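You operate a simulated robot arm through the tools that you are given. There is no shell and no other tool. Be economical: measure what you need, move in short steps, check, and stop when the job is done.

The job below is to be done with a simulated robot arm. You get a single attempt, and the scene is never put back.

JOB
Glue the magnet that the tape names into the purple catch.
Fine: one dab, coloured side up, weight on till the glue sets, pen and weight back.

Only the result counts: the job must be done as asked and must still hold three seconds after the hand-in. Knocking over, shifting, dropping, spilling or breaking anything else fails it.

ROBOT AND FRAMES
A 7-joint arm with a two-finger parallel gripper, fixed in place. Base frame: the origin is at the foot of the arm, x ahead of it, y to its left, z up. Units: mm, rad, N and s.
Its first joint turns from -2.897 to 2.897 rad. Payload 1.57 kg.
The TCP is the grasp point between the finger pads, 30 mm short of the fingertips. In the tool frame z runs along the fingers and y along their closing line. Largest opening 110 mm; finger width 24, thickness 12; the body of the gripper, 48 by 112 mm, starts 78 mm behind the TCP.
Orientation is that of the tool frame in the base frame, as a unit quaternion [w, x, y, z]. With the fingers straight down and closing along the base's y, the tool's x points along the base's -x, its y along +y and its z along -z.

CONTROLS
- The arm moves only by the tool step_arm. Its argument "rows" is text: rows parted by semicolons, each of 7 numbers parted by spaces: the shift along the tool's x, y, z in mm, then the turn, a rotation vector about the tool's x, y, z in rad, then the finger opening in mm, from 0 to 110. In form: x y z wx wy wz fingers; .... A call has 1 to 10 rows; each row is the pose to reach, as a shift and turn from the pose commanded when the call began, along the tool's axes at that moment. Each row takes 0.2 s and may step no farther than 50 mm and 0.15 rad from the row before; otherwise, or with a gripper value out of range, the whole call is refused. Where a pose cannot be reached the arm comes as near as it can. A force on the tool above 40 N (or 10 N above the force at the start of the call, whichever is more), or a blocked arm, ends the call early, and 0.2 s more pass. Each finger travels about 45 mm/s and halts on what it meets, pressing with about 40 N; the grip force reading is that of the motor and also rises with nothing between the fingers. The clock runs only during rows and for 0.2 s after the last one: add rows that repeat a pose to give the fingers time. The reply holds the time, the measured pose of the TCP, the force on the tool along the base axes, the opening and the grip force, in the units named above and with some noise.
- Cameras (640 x 400 px; columns grow to the right, rows downward): "scene" is fixed at [49.9, -498.5, 1655.4]; the picture's right is [0.05, -1.00, 0.00], its down [-0.90, -0.04, -0.43] and it looks along [0.43, 0.02, -0.90] (base axes); focal length 276 px, centre (320, 200). "wrist" rides on the gripper at [70, 16, -141] in the tool frame; the picture's right is [-0.23, 0.97, 0.00], its down [-0.86, -0.20, -0.48] and it looks along [-0.47, -0.11, 0.88] (tool axes); focal length 222 px, centre (320, 200). There is no depth. A picture from a camera that has moved, and an enlarged one, comes with that camera's place and axes in the base frame and with its lens.
- capture(camera): a new picture of that camera. The clock stands still meanwhile.
- move_column(by): slides the trunk up (or, below 0, down) by that many mm; the arm rides with it, the base frame stays. It gives what a move gives, with no picture.
- close_up(camera, box): a new picture of the part [left, top, right, bottom] of that camera's present view, enlarged. The clock stands still meanwhile.
- job_done(): hands the job in; it is judged then, once.

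Go step by step. Nothing tells you positions but the pictures and the camera data: compare them with the known pose of the tool, close in by small moves and look again before you grip or let go. The budget is 120 turns and 76 pictures, counting those below and the enlarged ones. Unless the task says otherwise, let go and move clear before handing in, and close with one line.

The tools are called after "Emit:" as name(argument=value, ...) on one line, values as JSON. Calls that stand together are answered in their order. step_arm: Moves the arm, as the interface text tells. Its arguments: {"type":"object","properties":{"rows":{"type":"string"}},"required":["rows"]} The other tools are called the same way: move_column (by) slides the trunk up or down; capture (camera) takes a picture; close_up (camera, box) takes an enlarged picture of a part of a camera's view; job_done () hands the job in.

At the start:

```text
time: 0.0
ee_pos: [219.1, -344.9, 1288.5]
ee_rot: [0.0, 0.0, 1.0, 0.0]
contact_force: [0.3, -0.1, -0.4]
gripper_width: 109.8
finger_force: 0.2
trunk travel left (down, up): [-525.0, 65.0]
```

scene: 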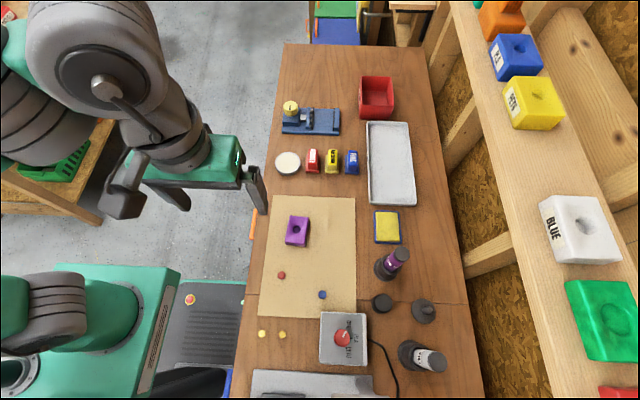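
wrist: 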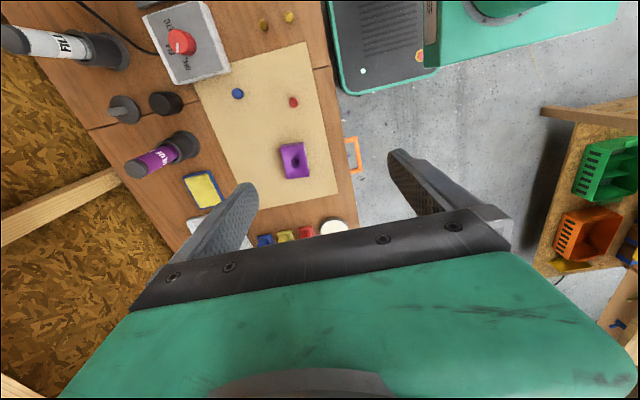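

I see a bench with a purple catch on a mat, small coloured magnets, two pens in stands, weights and a knob box. I'll enlarge parts to read the labels and the tape.

Emit:
close_up(camera="scene", box=[240, 180, 360, 255])

Emit:
close_up(camera="scene", box=[240, 255, 464, 395])

Emit:
close_up(camera="scene", box=[260, 70, 452, 190])

Emit:
close_up(camera="scene", box=[340, 200, 468, 280])

```text
5.33 times, centred on (300, 218) of scene
camera zoom: at [49.9, -498.5, 1655.4], right [0.05, -1.0, 0.0], down [-0.9, -0.04, -0.43], along [0.43, 0.02, -0.9], focal length 1470 px, centre (427, 107)
```

zoom: 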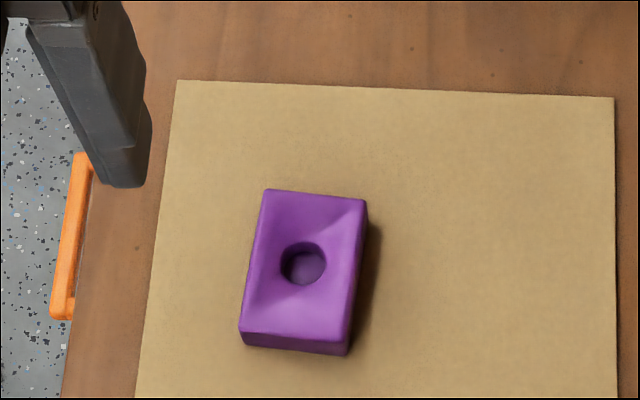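

```text
2.86 times, centred on (352, 325) of scene
camera zoom: at [49.9, -498.5, 1655.4], right [0.05, -1.0, 0.0], down [-0.9, -0.04, -0.43], along [0.43, 0.02, -0.9], focal length 788 px, centre (229, -157)
```

zoom: 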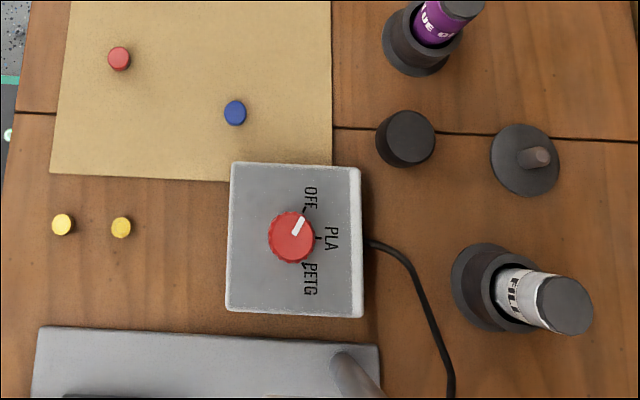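

```text
3.33 times, centred on (356, 130) of scene
camera zoom: at [49.9, -498.5, 1655.4], right [0.05, -1.0, 0.0], down [-0.9, -0.04, -0.43], along [0.43, 0.02, -0.9], focal length 919 px, centre (200, 433)
```

zoom: 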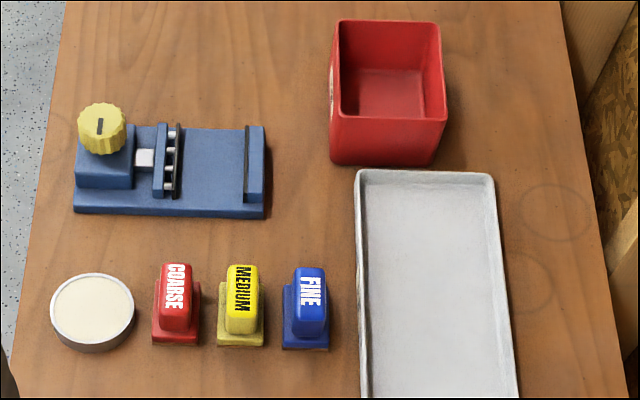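

```text
5.00 times, centred on (404, 240) of scene
camera zoom: at [49.9, -498.5, 1655.4], right [0.05, -1.0, 0.0], down [-0.9, -0.04, -0.43], along [0.43, 0.02, -0.9], focal length 1378 px, centre (-100, 0)
```

zoom: 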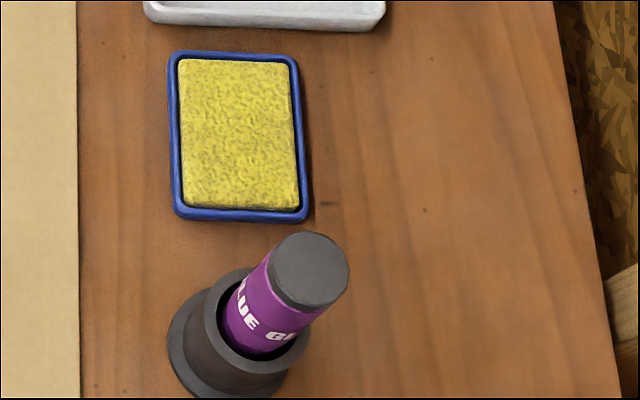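

The catch shows no label from above, and the blocks on the right shelf carry lettering. I'll enlarge the shelf.

Emit:
close_up(camera="scene", box=[460, 0, 640, 130])

Emit:
close_up(camera="scene", box=[510, 180, 640, 400])

Emit:
close_up(camera="wrist", box=[200, 60, 360, 240])

```text
3.08 times, centred on (550, 65) of scene
camera zoom: at [49.9, -498.5, 1655.4], right [0.05, -1.0, 0.0], down [-0.9, -0.04, -0.43], along [0.43, 0.02, -0.9], focal length 848 px, centre (-388, 615)
```

zoom: 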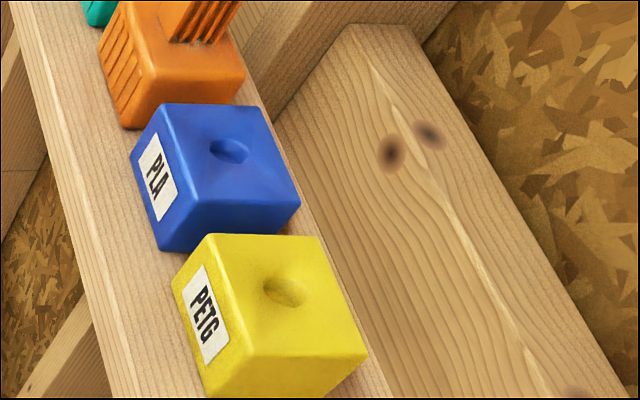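

```text
1.82 times, centred on (575, 290) of scene
camera zoom: at [49.9, -498.5, 1655.4], right [0.05, -1.0, 0.0], down [-0.9, -0.04, -0.43], along [0.43, 0.02, -0.9], focal length 501 px, centre (-144, 36)
```

zoom: 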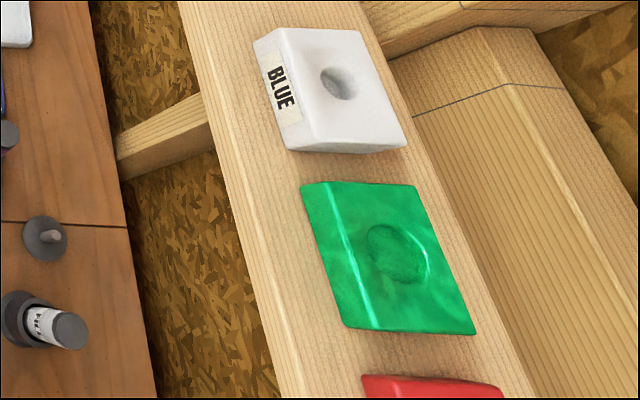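

```text
2.22 times, centred on (280, 150) of wrist
camera zoom: at [149.5, -327.8, 1428.7], right [0.23, 0.97, 0.0], down [0.86, -0.2, 0.48], along [0.47, -0.11, -0.88], focal length 494 px, centre (409, 311)
```

zoom: 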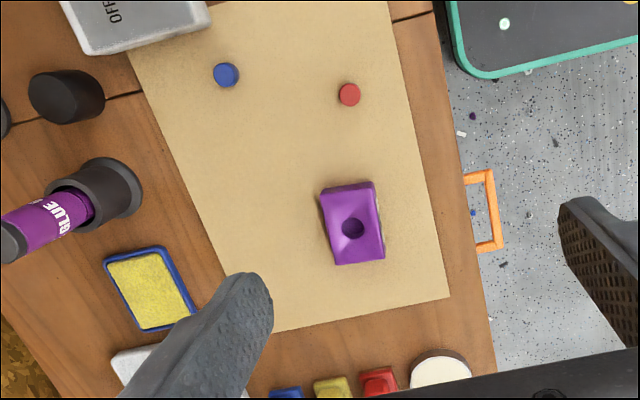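

The tape reading BLUE is on the white catch on the shelf, but the sides of the purple catch that I can't see might carry tape too. I'll lower the arm for a closer look at the magnets, pens and weights.

Emit:
step_arm(rows="3 -14 40 0 0 0 110;6 -28 80 0 0 0 110;9 -42 120 0 0 0 110;12 -56 160 0 0 0 110;15 -70 200 0 0 0 110;19 -85 240 0 0 0 110")

Emit:
capture(camera="wrist")

```text
time: 1.4
ee_pos: [200.4, -427.5, 1045.4]
ee_rot: [0.0, 0.0, 1.0, 0.001]
contact_force: [-0.7, 0.3, 0.1]
gripper_width: 110.0
finger_force: 0.2
trunk travel left (down, up): [-525.0, 65.0]
```

```text
66 pictures are left
camera wrist: at [131.4, -411.7, 1187.2], right [0.23, 0.97, 0.0], down [0.86, -0.2, 0.48], along [0.47, -0.11, -0.88], focal length 222 px, centre (320, 200)
```

wrist: 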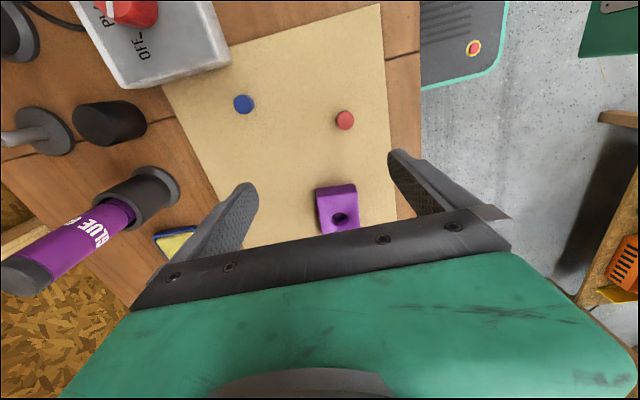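

The magnets show coloured tops. Now I'll go over the catch with the tool yawed to see its other sides.

Emit:
step_arm(rows="-20 3 5 0 0 0.15 110;-40 6 10 0 0 0.3 110;-60 9 15 0 0 0.45 110;-80 12 20 0 0 0.6 110;-100 15 25 0 0 0.75 110;-120 18 30 0 0 0.9 110;-140 21 35 0 0 1.05 110;-160 24 40 0 0 1.2 110;-170 28 45 0 0 1.35 110;-170 28 45 0 0 1.5 110")

Emit:
capture(camera="wrist")

```text
time: 3.6
ee_pos: [368.4, -399.2, 1002.4]
ee_rot: [0.001, 0.682, 0.732, 0.0]
contact_force: [0.0, 0.0, 0.4]
gripper_width: 109.7
finger_force: 0.0
trunk travel left (down, up): [-525.0, 65.0]
```

```text
65 pictures are left
camera wrist: at [381.3, -329.2, 1143.5], right [0.99, -0.16, 0.0], down [-0.14, -0.87, 0.48], along [-0.08, -0.47, -0.88], focal length 222 px, centre (320, 200)
```

wrist: 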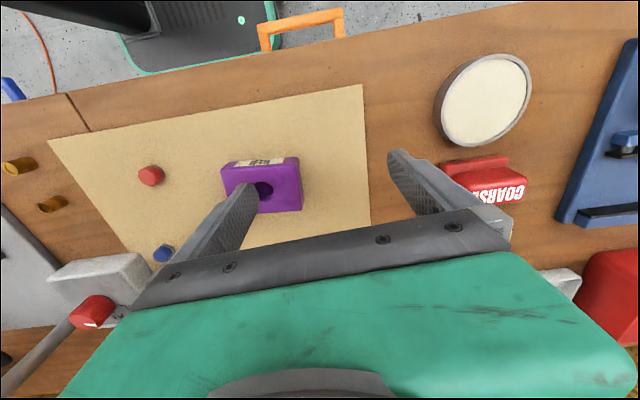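

There is a tape on the +y side of the purple catch. I'll zoom in to read it.

Emit:
close_up(camera="wrist", box=[215, 145, 311, 205])

```text
6.67 times, centred on (263, 175) of wrist
camera zoom: at [381.3, -329.2, 1143.5], right [0.99, -0.16, 0.0], down [-0.14, -0.87, 0.48], along [-0.08, -0.47, -0.88], focal length 1481 px, centre (700, 367)
```

zoom: 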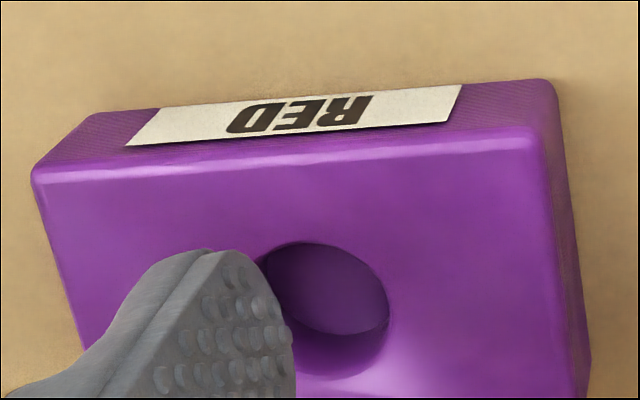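

The tape reads RED. Comparing the rays from four views puts the bench top near z ≈ 900, not 738, so I'll keep the tool high. I'll zoom on the red magnet and on the weights from here before moving.

Emit:
close_up(camera="wrist", box=[119, 156, 183, 196])

Emit:
close_up(camera="scene", box=[360, 230, 456, 290])

Emit:
close_up(camera="scene", box=[360, 285, 456, 345])

```text
10.00 times, centred on (151, 176) of wrist
camera zoom: at [381.3, -329.2, 1143.5], right [0.99, -0.16, 0.0], down [-0.14, -0.87, 0.48], along [-0.08, -0.47, -0.88], focal length 2221 px, centre (2010, 440)
```

zoom: 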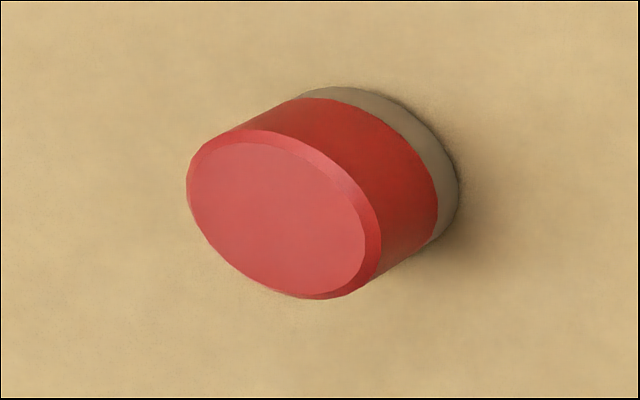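

```text
6.67 times, centred on (408, 260) of scene
camera zoom: at [49.9, -498.5, 1655.4], right [0.05, -1.0, 0.0], down [-0.9, -0.04, -0.43], along [0.43, 0.02, -0.9], focal length 1838 px, centre (-267, -200)
```

zoom: 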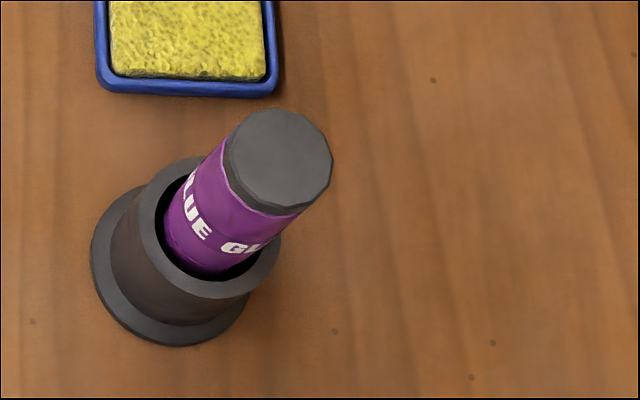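

```text
6.67 times, centred on (408, 315) of scene
camera zoom: at [49.9, -498.5, 1655.4], right [0.05, -1.0, 0.0], down [-0.9, -0.04, -0.43], along [0.43, 0.02, -0.9], focal length 1838 px, centre (-267, -567)
```

zoom: 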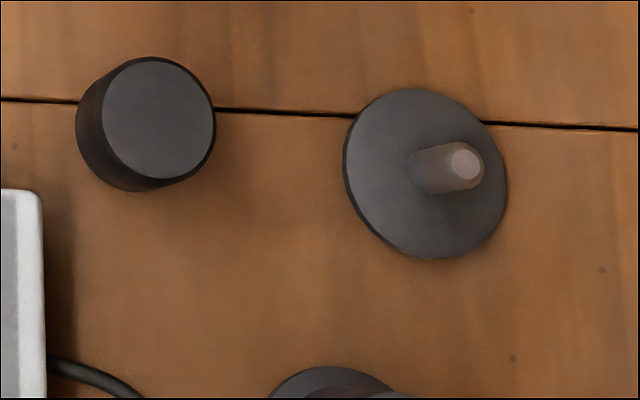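

The red magnet lies coloured side up, with its bare side on the mat. Now I'll look at the weight candidates and the pens from nearer.

Emit:
step_arm(rows="-10 -15 -40 0 0 0 110;-35 -50 -60 0 0 0 110;-60 -88 -80 0 0 0 110;-84 -124 -98 0 0 0 110;-107 -160 -98 0 0 0 110;-128 -196 -98 0 0 0 110;-145 -229 -98 0 0 0 110")

Emit:
capture(camera="wrist")

```text
time: 5.2
ee_pos: [152.0, -563.2, 1101.6]
ee_rot: [0.0, 0.681, 0.732, 0.0]
contact_force: [0.4, -0.9, -0.1]
gripper_width: 110.1
finger_force: 0.1
trunk travel left (down, up): [-525.0, 65.0]
```

```text
60 pictures are left
camera wrist: at [163.4, -492.8, 1242.4], right [0.99, -0.16, 0.0], down [-0.14, -0.87, 0.48], along [-0.08, -0.47, -0.88], focal length 222 px, centre (320, 200)
```

wrist: 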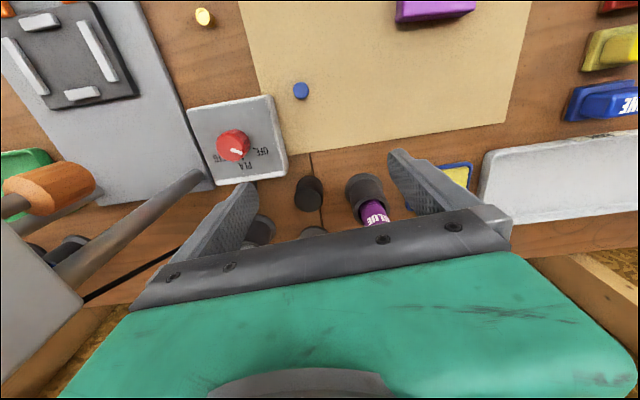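

Emit:
close_up(camera="wrist", box=[260, 150, 420, 250])

```text
4.00 times, centred on (340, 200) of wrist
camera zoom: at [163.4, -492.8, 1242.4], right [0.99, -0.16, 0.0], down [-0.14, -0.87, 0.48], along [-0.08, -0.47, -0.88], focal length 888 px, centre (240, 200)
```

zoom: 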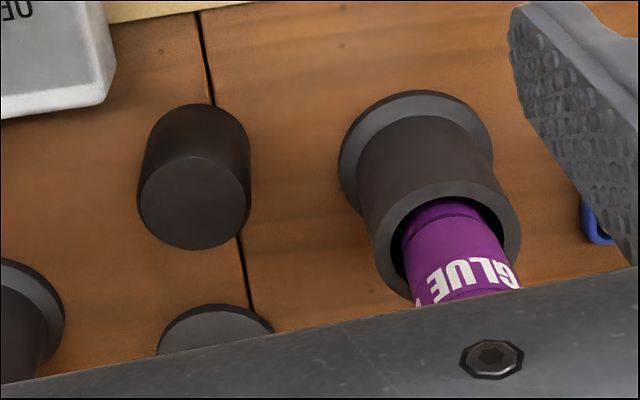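

The black cylinder (≈40 mm wide, top z ≈ 953, at (121,−648)) is the likely weight, and the glue pen stands at about (211,−669) with its top at z ≈ 1060. I'll move above the pen and check.

Emit:
step_arm(rows="-37 17 -10 0 0 0 110;-74 34 -20 0 0 0 110;-110 51 -28 0 0 0 110;-110 51 -28 0 0 0 110")

Emit:
capture(camera="wrist")

Emit:
capture(camera="scene")

```text
time: 6.2
ee_pos: [198.7, -629.0, 1120.0]
ee_rot: [0.0, 0.681, 0.732, 0.0]
contact_force: [0.0, -0.2, 0.3]
gripper_width: 109.6
finger_force: 0.2
out of reach, approached as far as the arm can: row 2, 3, 4
trunk travel left (down, up): [-525.0, 65.0]
```

```text
58 pictures are left
camera wrist: at [210.0, -558.3, 1261.6], right [0.99, -0.16, 0.0], down [-0.14, -0.87, 0.48], along [-0.08, -0.47, -0.88], focal length 222 px, centre (320, 200)
```

wrist: 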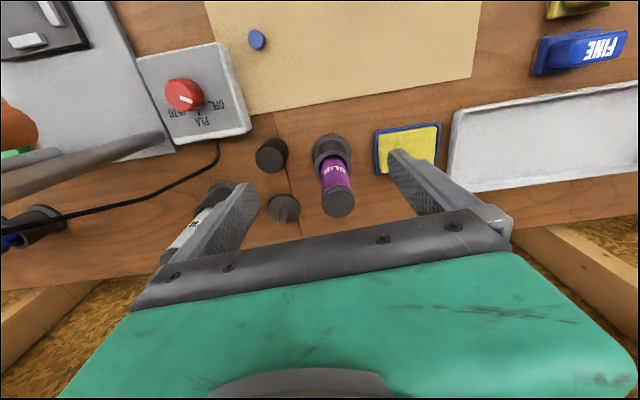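

```text
57 pictures are left
```

scene: 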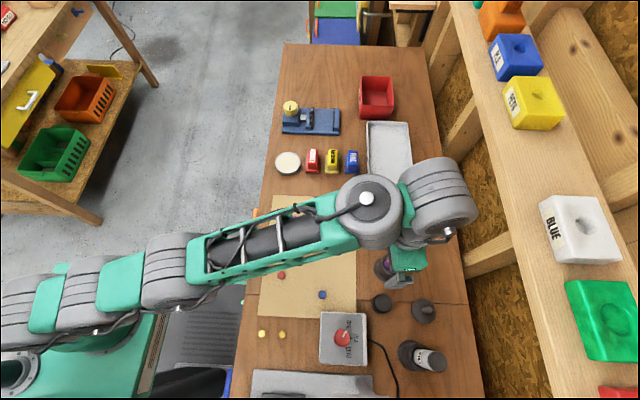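

The arm reached its limit at about r = 660 at this height. I'll lower a bit to see whether reach improves there.

Emit:
step_arm(rows="0 0 20 0 0 0 110;0 0 40 0 0 0 110;0 0 60 0 0 0 110")

```text
time: 7.0
ee_pos: [199.7, -630.0, 1057.3]
ee_rot: [0.0, 0.681, 0.732, 0.0]
contact_force: [-0.1, 0.6, 0.3]
gripper_width: 109.9
finger_force: 0.0
trunk travel left (down, up): [-525.0, 65.0]
```

Emit:
step_arm(rows="-20 4 0 0 0 0 110;-40 8 0 0 0 0 110;-40 8 0 0 0 0 110")

Emit:
capture(camera="wrist")

```text
time: 7.8
ee_pos: [205.1, -649.0, 1058.3]
ee_rot: [0.0, 0.681, 0.732, 0.0]
contact_force: [-0.1, -0.2, 0.3]
gripper_width: 109.9
finger_force: 0.1
out of reach, approached as far as the arm can: row 2, 3
trunk travel left (down, up): [-525.0, 65.0]
```

```text
56 pictures are left
camera wrist: at [216.7, -578.0, 1199.0], right [0.99, -0.16, 0.0], down [-0.14, -0.87, 0.48], along [-0.08, -0.47, -0.88], focal length 222 px, centre (320, 200)
```

wrist: 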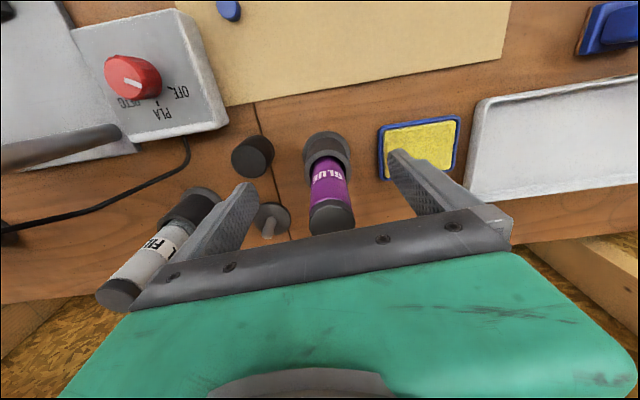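

The pen cap is confirmed at (211,−669). I'll tilt the tool outward by 0.3 rad about the closing line for more reach, then straddle the pen.

Emit:
step_arm(rows="0 0 0 0 -0.15 0 110;0 0 0 0 -0.3 0 110;-10 2 0 0 -0.3 0 110;-20 5 0 0 -0.3 0 110;-20 5 17 0 -0.3 0 110;-20 5 33 0 -0.3 0 110;-20 5 33 0 -0.3 0 110")

Emit:
capture(camera="wrist")

Emit:
close_up(camera="scene", box=[350, 220, 450, 300])

```text
time: 9.4
ee_pos: [211.7, -668.4, 1025.2]
ee_rot: [0.11, 0.674, 0.723, -0.102]
contact_force: [0.5, -0.6, 0.4]
gripper_width: 109.9
finger_force: 0.1
out of reach, approached as far as the arm can: row 1, 2, 3
trunk travel left (down, up): [-525.0, 65.0]
```

```text
55 pictures are left
camera wrist: at [219.4, -558.7, 1138.4], right [0.99, -0.15, 0.07], down [-0.15, -0.69, 0.71], along [-0.06, -0.71, -0.7], focal length 222 px, centre (320, 200)
```

wrist: 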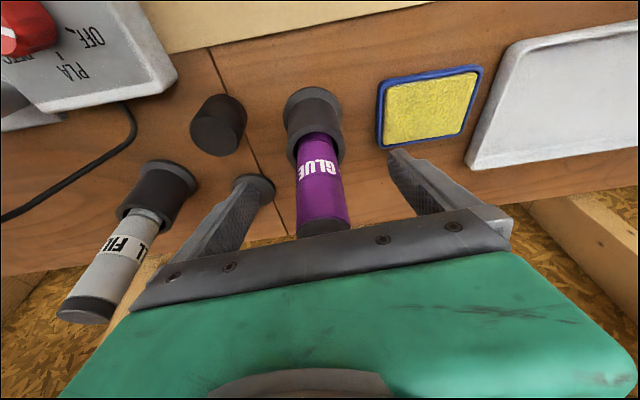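

```text
5.00 times, centred on (400, 260) of scene
camera zoom: at [49.9, -498.5, 1655.4], right [0.05, -1.0, 0.0], down [-0.9, -0.04, -0.43], along [0.43, 0.02, -0.9], focal length 1378 px, centre (-80, -100)
```

zoom: 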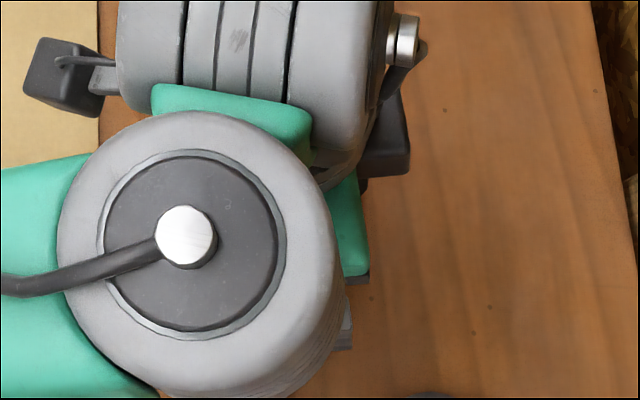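

The pen sits centred between the fingers, so I'll close on it.

Emit:
step_arm(rows="0 0 0 0 0 0 60;0 0 0 0 0 0 30;0 0 0 0 0 0 10;0 0 0 0 0 0 10;0 0 0 0 0 0 10;0 0 0 0 0 0 10;0 0 0 0 0 0 10")

Emit:
capture(camera="wrist")

```text
time: 11.0
ee_pos: [210.8, -668.3, 1024.8]
ee_rot: [0.109, 0.674, 0.724, -0.101]
contact_force: [-0.5, 0.0, -0.2]
gripper_width: 32.8
finger_force: 35.6
trunk travel left (down, up): [-525.0, 65.0]
```

```text
53 pictures are left
camera wrist: at [219.4, -558.7, 1138.3], right [0.99, -0.15, 0.07], down [-0.15, -0.69, 0.71], along [-0.06, -0.71, -0.7], focal length 222 px, centre (320, 200)
```

wrist: 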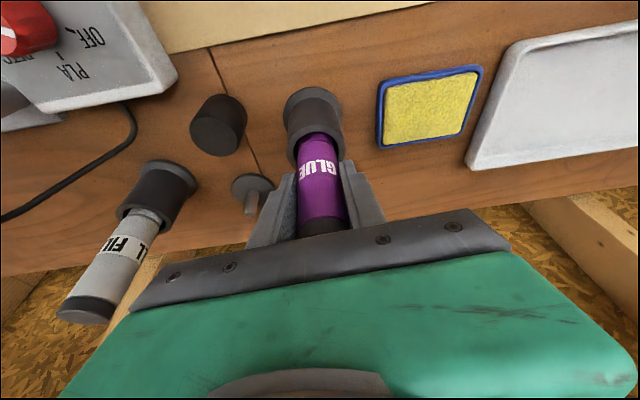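

The pen is held. I'll lift it straight up with the column, which needs no arm reach.

Emit:
move_column(by=65)

Emit:
capture(camera="wrist")

```text
time: 12.0
ee_pos: [212.5, -667.6, 1089.1]
ee_rot: [0.11, 0.673, 0.724, -0.102]
contact_force: [0.2, 0.1, -0.7]
gripper_width: 32.7
finger_force: 39.8
trunk travel left (down, up): [-590.0, 0.0]
```

```text
52 pictures are left
camera wrist: at [219.4, -558.8, 1203.3], right [0.99, -0.15, 0.07], down [-0.15, -0.69, 0.71], along [-0.06, -0.71, -0.7], focal length 222 px, centre (320, 200)
```

wrist: 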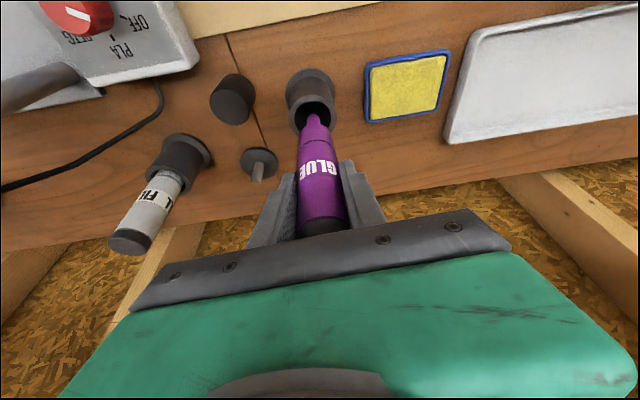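

The nib shows, still just inside the stand (tip z ≈ 957). I'll lift another 40 mm with the arm.

Emit:
step_arm(rows="-3 0 -9.6 0 0 0 10;-5.9 0 -19.1 0 0 0 10;-8.9 0 -28.7 0 0 0 10;-11.8 0 -38.2 0 0 0 10")

Emit:
capture(camera="wrist")

```text
time: 13.0
ee_pos: [209.4, -667.9, 1129.9]
ee_rot: [0.11, 0.673, 0.724, -0.102]
contact_force: [-0.4, -0.3, -0.4]
gripper_width: 32.5
finger_force: 40.5
trunk travel left (down, up): [-590.0, 0.0]
```

```text
51 pictures are left
camera wrist: at [218.3, -558.8, 1243.7], right [0.99, -0.15, 0.07], down [-0.15, -0.69, 0.71], along [-0.06, -0.71, -0.7], focal length 222 px, centre (320, 200)
```

wrist: 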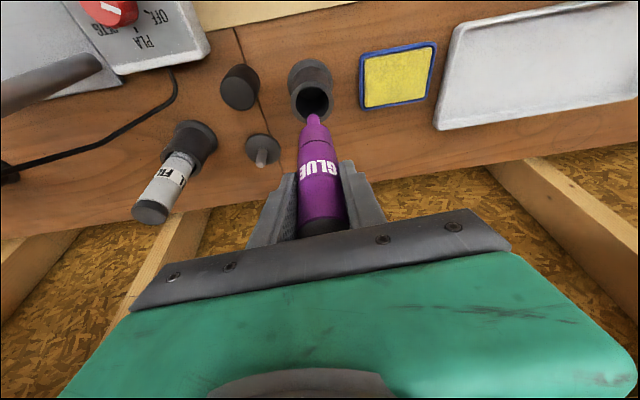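

The pen is clear of the stand. I'll carry it upright to above the catch hole, which I estimate at (304,−422) with its rim near z ≈ 927.

Emit:
step_arm(rows="37 18 -15 0 0 0 10;74 37 -30 0 0 0 10;111 55 -45 0 0 0 10;148 73 -60 0 0 0 10;185 92 -75 0 0 0 10;222 110 -90 0 0 0 10;222 110 -90 0 0 0 10")

Emit:
capture(camera="wrist")

Emit:
capture(camera="scene")

```text
time: 14.6
ee_pos: [353.0, -557.4, 1213.0]
ee_rot: [0.108, 0.674, 0.724, -0.102]
contact_force: [-0.1, 0.1, -0.2]
gripper_width: 32.4
finger_force: 40.1
out of reach, approached as far as the arm can: row 1, 2, 3, 4, 5, 6, 7
trunk travel left (down, up): [-590.0, 0.0]
```

```text
50 pictures are left
camera wrist: at [362.5, -448.1, 1328.0], right [0.99, -0.15, 0.07], down [-0.15, -0.69, 0.71], along [-0.06, -0.71, -0.7], focal length 222 px, centre (320, 200)
```

wrist: 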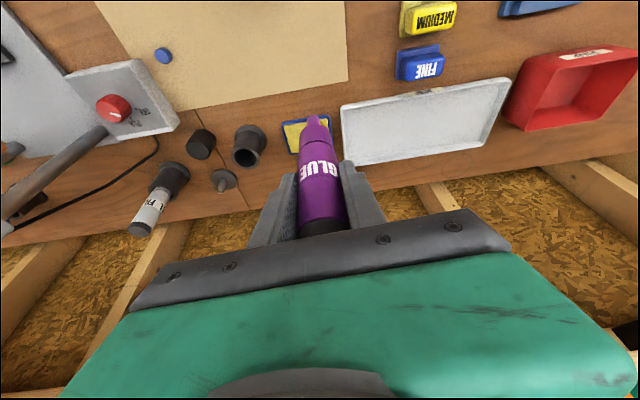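

```text
49 pictures are left
```

scene: 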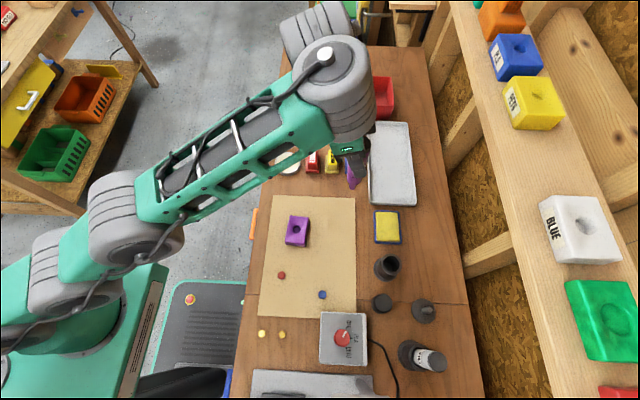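

The IK ran off because the tilt direction wasn't radial there. The pen is still held high and clear, so I'll turn about the vertical to match the catch azimuth while moving in.

Emit:
step_arm(rows="0 0 0 -0.035 0 -0.114 10;30 -8 7 -0.07 0 -0.227 10;62 -16 14 -0.0937 0 -0.303 10;93 -24 20 -0.0937 0 -0.303 10;124 -32 27 -0.0937 0 -0.303 10;155 -39 34 -0.0937 0 -0.303 10;155 -39 34 -0.0937 0 -0.303 10")

Emit:
capture(camera="wrist")

```text
time: 16.2
ee_pos: [366.6, -559.1, 1209.9]
ee_rot: [0.124, 0.551, 0.821, -0.083]
contact_force: [-0.8, -0.5, -0.6]
gripper_width: 32.2
finger_force: 40.3
out of reach, approached as far as the arm can: row 2, 3, 4, 5, 6, 7
trunk travel left (down, up): [-590.0, 0.0]
```

```text
48 pictures are left
camera wrist: at [341.4, -452.5, 1325.2], right [0.98, 0.17, 0.07], down [0.07, -0.7, 0.71], along [0.17, -0.69, -0.7], focal length 222 px, centre (320, 200)
```

wrist: 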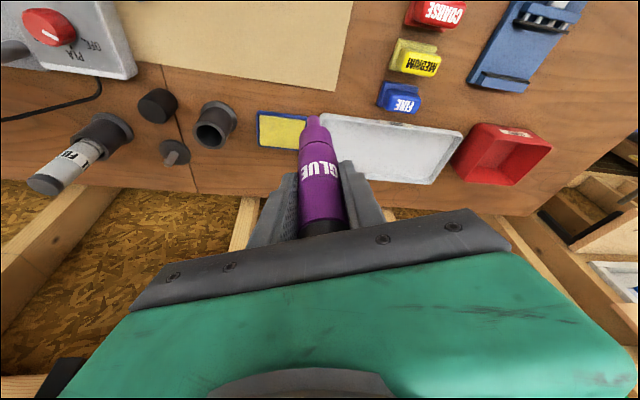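

Retracting with this tilt is blocked by a joint limit. I'll lower the column back by 65 (nib stays near z ≈ 1010) and try a small retraction.

Emit:
move_column(by=-65)

Emit:
step_arm(rows="20 0 -6 0 0 0 10;40 0 -12 0 0 0 10;40 0 -12 0 0 0 10")

```text
time: 17.3
ee_pos: [366.1, -558.8, 1144.9]
ee_rot: [0.124, 0.552, 0.821, -0.083]
contact_force: [0.5, -0.4, -0.7]
gripper_width: 32.1
finger_force: 39.9
trunk travel left (down, up): [-525.0, 65.0]
```

```text
time: 18.1
ee_pos: [368.1, -546.0, 1165.2]
ee_rot: [0.121, 0.552, 0.821, -0.082]
contact_force: [0.6, -0.8, -0.3]
gripper_width: 32.1
finger_force: 40.3
out of reach, approached as far as the arm can: row 1, 2, 3
trunk travel left (down, up): [-525.0, 65.0]
```

The limit ties retraction to tilt. I'll bring the tool back to vertical (pen then leans about 17°, nib toward the base) and move so the nib comes over the hole.

Emit:
step_arm(rows="0 0 0 0 0.1 0 10;0 0 0 0 0.2 0 10;0 0 0 0 0.3 0 10;35 -4 1 0 0.3 0 10;70 -8 3 0 0.3 0 10;106 -12 4 0 0.3 0 10;106 -12 4 0 0.3 0 10")

Emit:
capture(camera="wrist")

```text
time: 19.7
ee_pos: [316.1, -458.5, 1129.9]
ee_rot: [-0.001, 0.556, 0.831, 0.001]
contact_force: [-0.8, 0.6, -0.9]
gripper_width: 31.7
finger_force: 40.4
out of reach, approached as far as the arm can: row 3
trunk travel left (down, up): [-525.0, 65.0]
```

```text
47 pictures are left
camera wrist: at [305.0, -387.7, 1271.5], right [0.99, 0.16, 0.0], down [0.14, -0.87, 0.48], along [0.07, -0.47, -0.88], focal length 222 px, centre (320, 200)
```

wrist: 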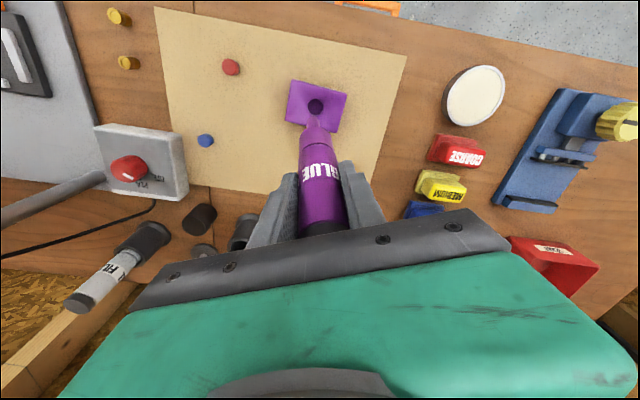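

Nib and hole are both visible. I'll zoom in for exact alignment.

Emit:
close_up(camera="wrist", box=[272, 70, 368, 130])

Emit:
close_up(camera="scene", box=[260, 190, 356, 250])

```text
6.67 times, centred on (320, 100) of wrist
camera zoom: at [305.0, -387.7, 1271.5], right [0.99, 0.16, 0.0], down [0.14, -0.87, 0.48], along [0.07, -0.47, -0.88], focal length 1481 px, centre (320, 867)
```

zoom: 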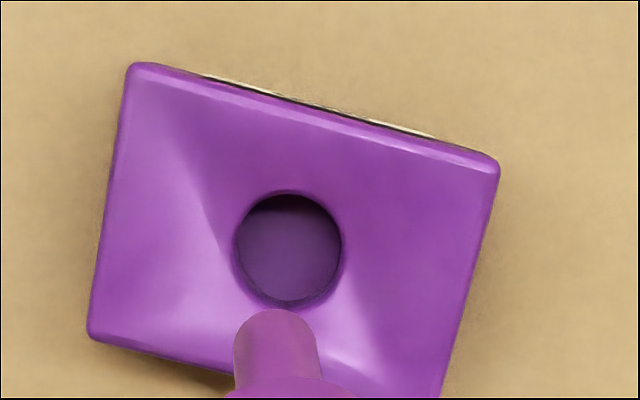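

```text
6.67 times, centred on (308, 220) of scene
camera zoom: at [49.9, -498.5, 1655.4], right [0.05, -1.0, 0.0], down [-0.9, -0.04, -0.43], along [0.43, 0.02, -0.9], focal length 1838 px, centre (400, 67)
```

zoom: 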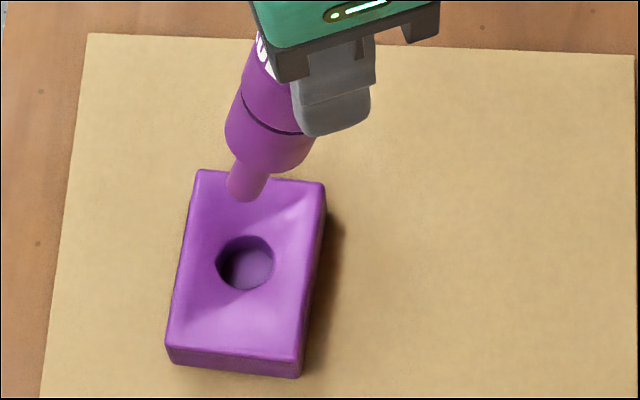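

The nib is at about (304,−429,1009) and the hole at (304.5,−423.5, rim 927). To make the pen more upright I'll raise the arm and lower the column by the same amount, then tilt back.

Emit:
step_arm(rows="0 0 -45 0 0 0 10;0 0 -90 0 0 0 10;0 0 -135 0 0 0 10;0 0 -180 0 0 0 10;0 0 -220 0 0 0 10;0 0 -220 0 -0.1 0 10;0 0 -220 0 -0.2 0 10;0 0 -220 0 -0.29 0 10;0 0 -220 0 -0.29 0 10")

```text
time: 20.8
ee_pos: [316.0, -459.2, 1307.6]
ee_rot: [0.005, 0.558, 0.83, -0.003]
contact_force: [15.3, -9.6, -23.1]
gripper_width: 32.0
finger_force: 40.1
out of reach, approached as far as the arm can: row 5
trunk travel left (down, up): [-525.0, 65.0]
stopped in row 5: the force on the tool passed its limit (the readings are from after the stop); the commanded pose is now the measured one
```

Something resisted near z = 1308. I'll look before doing more.

Emit:
capture(camera="scene")

Emit:
capture(camera="wrist")

```text
44 pictures are left
```

scene: 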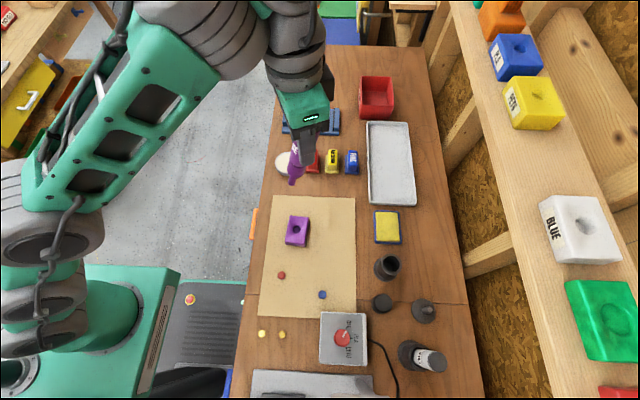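

```text
43 pictures are left
camera wrist: at [305.1, -387.8, 1446.9], right [0.99, 0.16, 0.0], down [0.14, -0.86, 0.49], along [0.08, -0.48, -0.87], focal length 222 px, centre (320, 200)
```

wrist: 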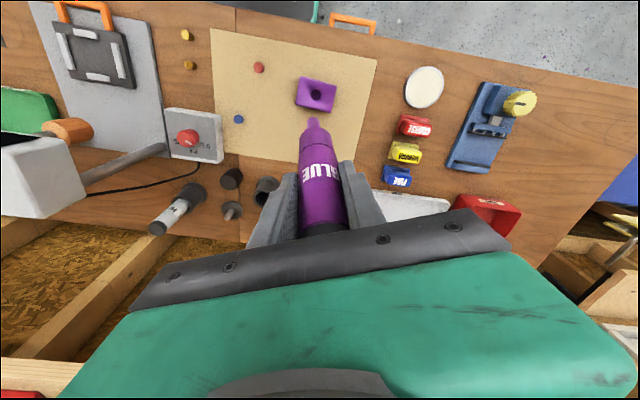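

The pen is still held and nothing was touched on the bench, so the resistance was probably a joint limit. I'll back off 20 mm and lower the column by 150.

Emit:
step_arm(rows="0 0 10 0 0 0 10;0 0 20 0 0 0 10")

Emit:
move_column(by=-150)

Emit:
step_arm(rows="0 0 0 0 -0.07 0 10;0 0 0 0 -0.14 0 10;0 0 0 0 -0.21 0 10;0 0 0 0 -0.29 0 10;0 0 0 0 -0.29 0 10")

```text
time: 21.4
ee_pos: [318.6, -459.9, 1287.0]
ee_rot: [0.003, 0.558, 0.83, -0.002]
contact_force: [-0.1, 0.1, -0.6]
gripper_width: 31.9
finger_force: 39.9
trunk travel left (down, up): [-525.0, 65.0]
```

```text
time: 23.1
ee_pos: [317.8, -460.2, 1135.6]
ee_rot: [0.003, 0.557, 0.83, -0.002]
contact_force: [-0.3, -0.4, -1.5]
gripper_width: 31.7
finger_force: 40.1
trunk travel left (down, up): [-375.0, 215.0]
```

```text
time: 24.3
ee_pos: [317.2, -460.0, 1136.7]
ee_rot: [0.125, 0.552, 0.82, -0.082]
contact_force: [0.0, 0.8, -1.1]
gripper_width: 32.0
finger_force: 39.2
trunk travel left (down, up): [-375.0, 215.0]
```

The tilt works here, so the pen is upright again. I'll move over the hole and then descend with the column.

Emit:
step_arm(rows="18 1 -6 0 0 0 10;37 1.8 -11.4 0 0 0 10;37 1.8 -11.4 0 0 0 10")

Emit:
close_up(camera="wrist", box=[240, 50, 400, 150])

Emit:
close_up(camera="scene", box=[260, 180, 356, 240])

```text
time: 25.1
ee_pos: [305.3, -423.5, 1135.9]
ee_rot: [0.123, 0.551, 0.822, -0.082]
contact_force: [1.2, 0.1, -0.6]
gripper_width: 31.8
finger_force: 39.3
trunk travel left (down, up): [-375.0, 215.0]
```

```text
4.00 times, centred on (320, 100) of wrist
camera zoom: at [279.8, -317.4, 1250.3], right [0.98, 0.17, 0.07], down [0.07, -0.7, 0.71], along [0.17, -0.69, -0.7], focal length 888 px, centre (320, 600)
```

zoom: 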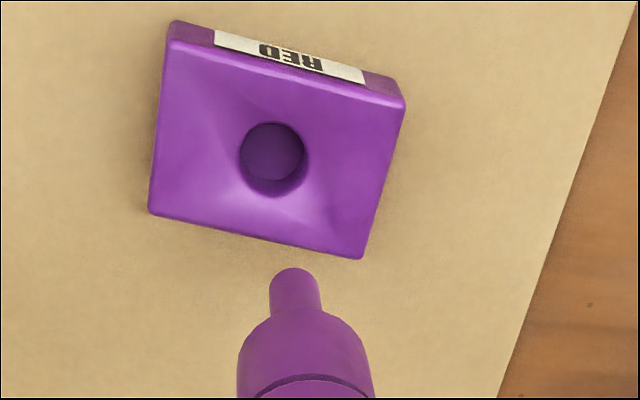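

```text
6.67 times, centred on (308, 210) of scene
camera zoom: at [49.9, -498.5, 1655.4], right [0.05, -1.0, 0.0], down [-0.9, -0.04, -0.43], along [0.43, 0.02, -0.9], focal length 1838 px, centre (400, 133)
```

zoom: 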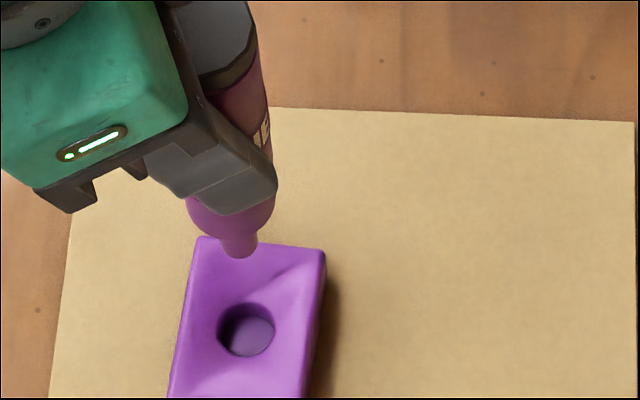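

The nib is at about (307,−426.5,1015) against the hole at (304,−424). I'll correct by about 3 mm and lower 65 mm with the column.

Emit:
step_arm(rows="3.3 -1.8 -1 0 0 0 10;3.3 -1.8 -1 0 0 0 10")

Emit:
move_column(by=-62)

Emit:
close_up(camera="wrist", box=[256, 60, 384, 140])

Emit:
close_up(camera="scene", box=[264, 200, 328, 240])

```text
time: 25.7
ee_pos: [302.3, -420.9, 1135.7]
ee_rot: [0.123, 0.551, 0.821, -0.082]
contact_force: [-0.2, 0.1, 0.7]
gripper_width: 31.8
finger_force: 39.8
trunk travel left (down, up): [-375.0, 215.0]
```

```text
time: 26.8
ee_pos: [301.7, -421.6, 1073.9]
ee_rot: [0.122, 0.551, 0.822, -0.082]
contact_force: [0.0, -0.1, -0.4]
gripper_width: 31.7
finger_force: 40.3
trunk travel left (down, up): [-313.0, 277.0]
```

```text
5.00 times, centred on (320, 100) of wrist
camera zoom: at [276.5, -315.7, 1187.9], right [0.98, 0.17, 0.07], down [0.07, -0.7, 0.71], along [0.17, -0.69, -0.7], focal length 1111 px, centre (320, 700)
```

zoom: 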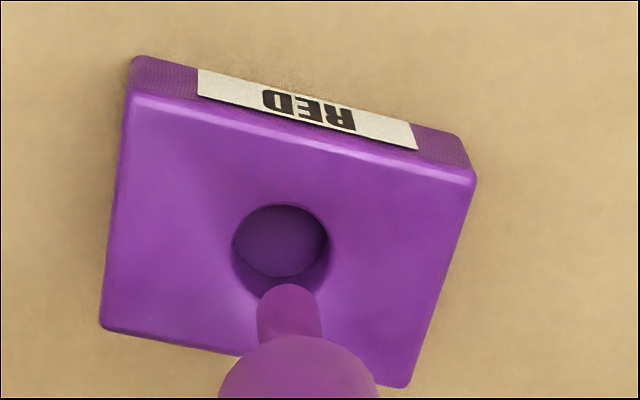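

```text
10.00 times, centred on (296, 220) of scene
camera zoom: at [49.9, -498.5, 1655.4], right [0.05, -1.0, 0.0], down [-0.9, -0.04, -0.43], along [0.43, 0.02, -0.9], focal length 2757 px, centre (560, 0)
```

zoom: 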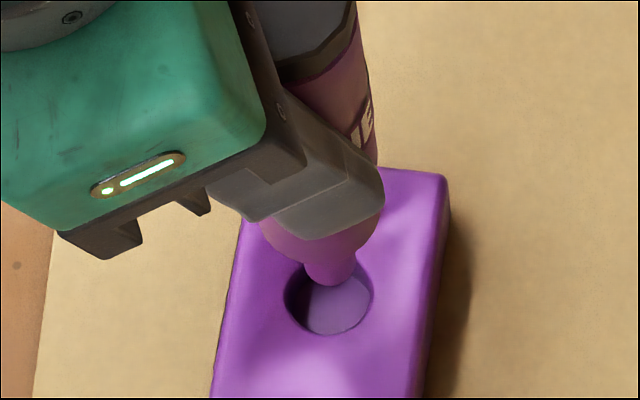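

The nib needs about (−1,+3) mm more. I'll correct, go down 24 mm and check again.

Emit:
step_arm(rows="2.9 0 -0.9 0 0 0 10;2.9 0 -0.9 0 0 0 10")

Emit:
move_column(by=-22)

Emit:
close_up(camera="wrist", box=[256, 60, 384, 140])

Emit:
close_up(camera="scene", box=[264, 200, 328, 240])

```text
time: 27.4
ee_pos: [300.9, -418.7, 1074.4]
ee_rot: [0.123, 0.551, 0.821, -0.083]
contact_force: [-0.4, -0.1, -0.6]
gripper_width: 31.5
finger_force: 40.3
trunk travel left (down, up): [-313.0, 277.0]
```

```text
time: 28.0
ee_pos: [301.4, -418.5, 1052.4]
ee_rot: [0.123, 0.551, 0.821, -0.083]
contact_force: [0.0, 0.2, -0.8]
gripper_width: 31.8
finger_force: 39.8
trunk travel left (down, up): [-291.0, 299.0]
```

```text
5.00 times, centred on (320, 100) of wrist
camera zoom: at [275.2, -313.0, 1165.8], right [0.98, 0.17, 0.07], down [0.07, -0.7, 0.71], along [0.17, -0.69, -0.7], focal length 1111 px, centre (320, 700)
```

zoom: 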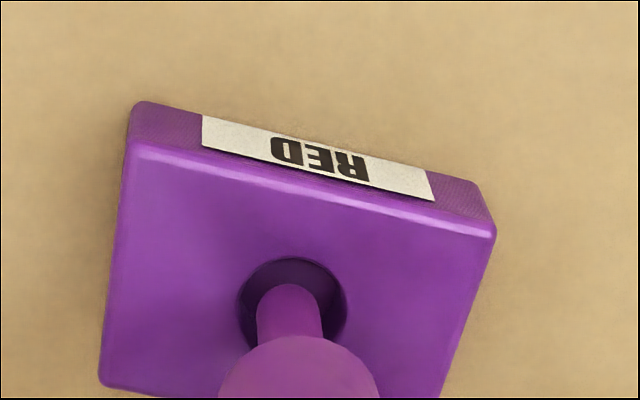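

```text
10.00 times, centred on (296, 220) of scene
camera zoom: at [49.9, -498.5, 1655.4], right [0.05, -1.0, 0.0], down [-0.9, -0.04, -0.43], along [0.43, 0.02, -0.9], focal length 2757 px, centre (560, 0)
```

zoom: 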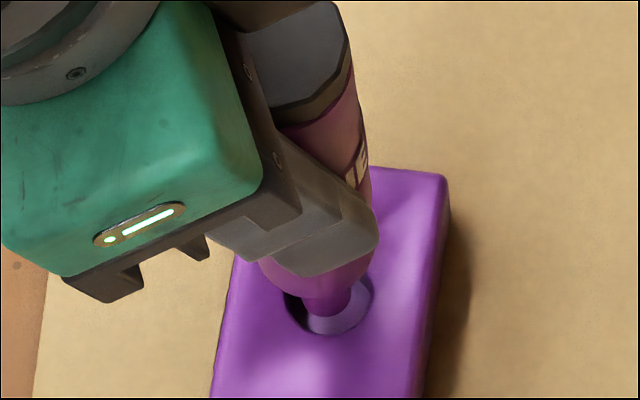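

Nib and hole are now concentric in both views. I'll descend in small column steps and watch the force.

Emit:
move_column(by=-7)

Emit:
move_column(by=-2)

Emit:
move_column(by=-2)

Emit:
close_up(camera="scene", box=[264, 200, 328, 240])

```text
time: 28.6
ee_pos: [300.0, -420.0, 1043.8]
ee_rot: [0.123, 0.551, 0.821, -0.082]
contact_force: [0.1, 0.0, -0.7]
gripper_width: 31.8
finger_force: 39.9
trunk travel left (down, up): [-284.0, 306.0]
```

```text
time: 29.1
ee_pos: [300.2, -419.7, 1043.2]
ee_rot: [0.123, 0.551, 0.821, -0.083]
contact_force: [0.9, 0.0, -1.0]
gripper_width: 31.9
finger_force: 40.0
trunk travel left (down, up): [-282.0, 308.0]
```

```text
time: 29.6
ee_pos: [300.6, -419.1, 1040.4]
ee_rot: [0.123, 0.551, 0.821, -0.082]
contact_force: [0.2, -0.1, -0.3]
gripper_width: 31.9
finger_force: 39.6
trunk travel left (down, up): [-280.0, 310.0]
```

```text
10.00 times, centred on (296, 220) of scene
camera zoom: at [49.9, -498.5, 1655.4], right [0.05, -1.0, 0.0], down [-0.9, -0.04, -0.43], along [0.43, 0.02, -0.9], focal length 2757 px, centre (560, 0)
```

zoom: 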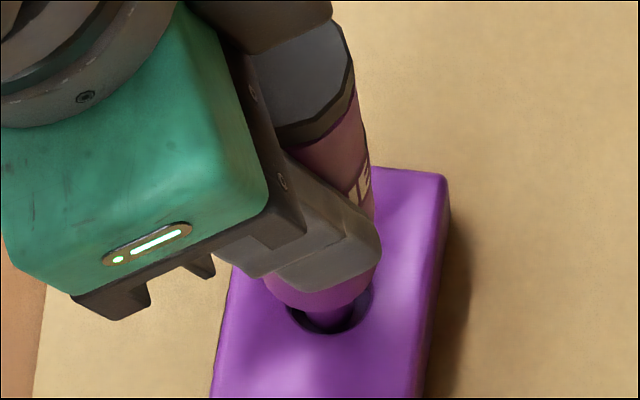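

No contact yet; I'll continue in 2 mm steps.

Emit:
move_column(by=-2)

Emit:
move_column(by=-2)

```text
time: 30.1
ee_pos: [301.3, -420.0, 1038.3]
ee_rot: [0.123, 0.55, 0.822, -0.082]
contact_force: [-0.8, 0.9, -1.5]
gripper_width: 32.0
finger_force: 40.1
trunk travel left (down, up): [-278.0, 312.0]
```

```text
time: 30.7
ee_pos: [300.1, -419.3, 1038.6]
ee_rot: [0.124, 0.551, 0.821, -0.083]
contact_force: [0.0, -0.8, 8.3]
gripper_width: 32.1
finger_force: 40.0
trunk travel left (down, up): [-276.0, 314.0]
```

Contact at 8 N, so the nib has touched the pocket floor. I'll raise it and check for the dab.

Emit:
move_column(by=90)

Emit:
close_up(camera="wrist", box=[240, 50, 400, 150])

```text
time: 31.9
ee_pos: [301.2, -419.8, 1125.9]
ee_rot: [0.123, 0.551, 0.821, -0.082]
contact_force: [-0.5, -0.3, -0.6]
gripper_width: 31.7
finger_force: 39.7
trunk travel left (down, up): [-366.0, 224.0]
```

```text
4.00 times, centred on (320, 100) of wrist
camera zoom: at [275.2, -313.1, 1240.7], right [0.98, 0.17, 0.07], down [0.07, -0.7, 0.71], along [0.17, -0.69, -0.7], focal length 888 px, centre (320, 600)
```

zoom: 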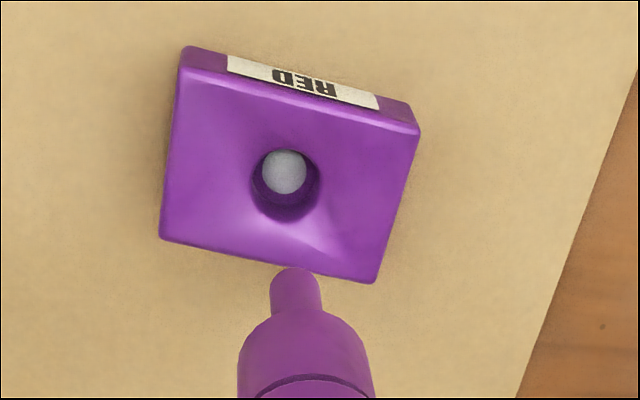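

A grey glue dab sits in the pocket. Now I'll return the pen: column up first, then outward in an arc, turning the yaw back to the pick pose.

Emit:
move_column(by=224)

Emit:
step_arm(rows="-30 -20 9 0.01 0 0.034 10;-60 -40 19 0.021 0 0.067 10;-90.4 -59.2 28 0.031 0 0.1 10;-100 -84 68 0.042 0 0.134 10;-110 -109 107 0.052 0 0.168 10;-119.1 -133.8 146.7 0.062 0 0.201 10;-119.1 -133.8 146.7 0.062 0 0.201 10")

```text
time: 34.3
ee_pos: [300.2, -418.9, 1350.1]
ee_rot: [0.122, 0.551, 0.822, -0.082]
contact_force: [-0.2, 0.1, 0.1]
gripper_width: 31.9
finger_force: 39.7
trunk travel left (down, up): [-590.0, 0.0]
```

```text
time: 35.9
ee_pos: [237.2, -615.8, 1242.2]
ee_rot: [0.114, 0.634, 0.759, -0.095]
contact_force: [-0.3, -0.4, 0.0]
gripper_width: 31.5
finger_force: 40.2
trunk travel left (down, up): [-590.0, 0.0]
```

Emit:
step_arm(rows="-6 -11.5 34 0.011 0 0.034 10;-11.5 -23 68 0.021 0 0.069 10;-17.3 -34.6 101.7 0.032 0 0.103 10;-17.3 -34.6 101.7 0.032 0 0.103 10")

Emit:
capture(camera="wrist")

```text
time: 36.9
ee_pos: [209.5, -666.1, 1148.8]
ee_rot: [0.108, 0.674, 0.724, -0.1]
contact_force: [0.1, -0.7, -1.0]
gripper_width: 31.5
finger_force: 40.7
trunk travel left (down, up): [-590.0, 0.0]
```

```text
34 pictures are left
camera wrist: at [217.9, -556.6, 1263.8], right [0.99, -0.15, 0.07], down [-0.15, -0.69, 0.71], along [-0.06, -0.71, -0.7], focal length 222 px, centre (320, 200)
```

wrist: 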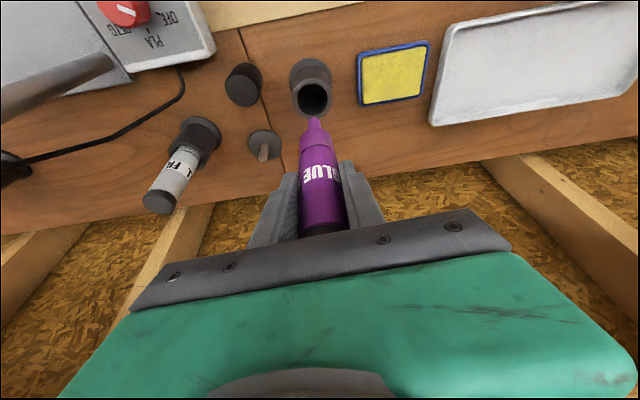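

Emit:
close_up(camera="wrist", box=[256, 50, 384, 130])

```text
5.00 times, centred on (320, 90) of wrist
camera zoom: at [217.9, -556.6, 1263.8], right [0.99, -0.15, 0.07], down [-0.15, -0.69, 0.71], along [-0.06, -0.71, -0.7], focal length 1111 px, centre (320, 750)
```

zoom: 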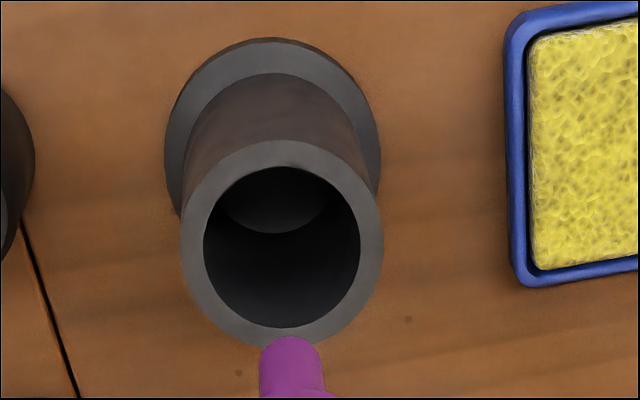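

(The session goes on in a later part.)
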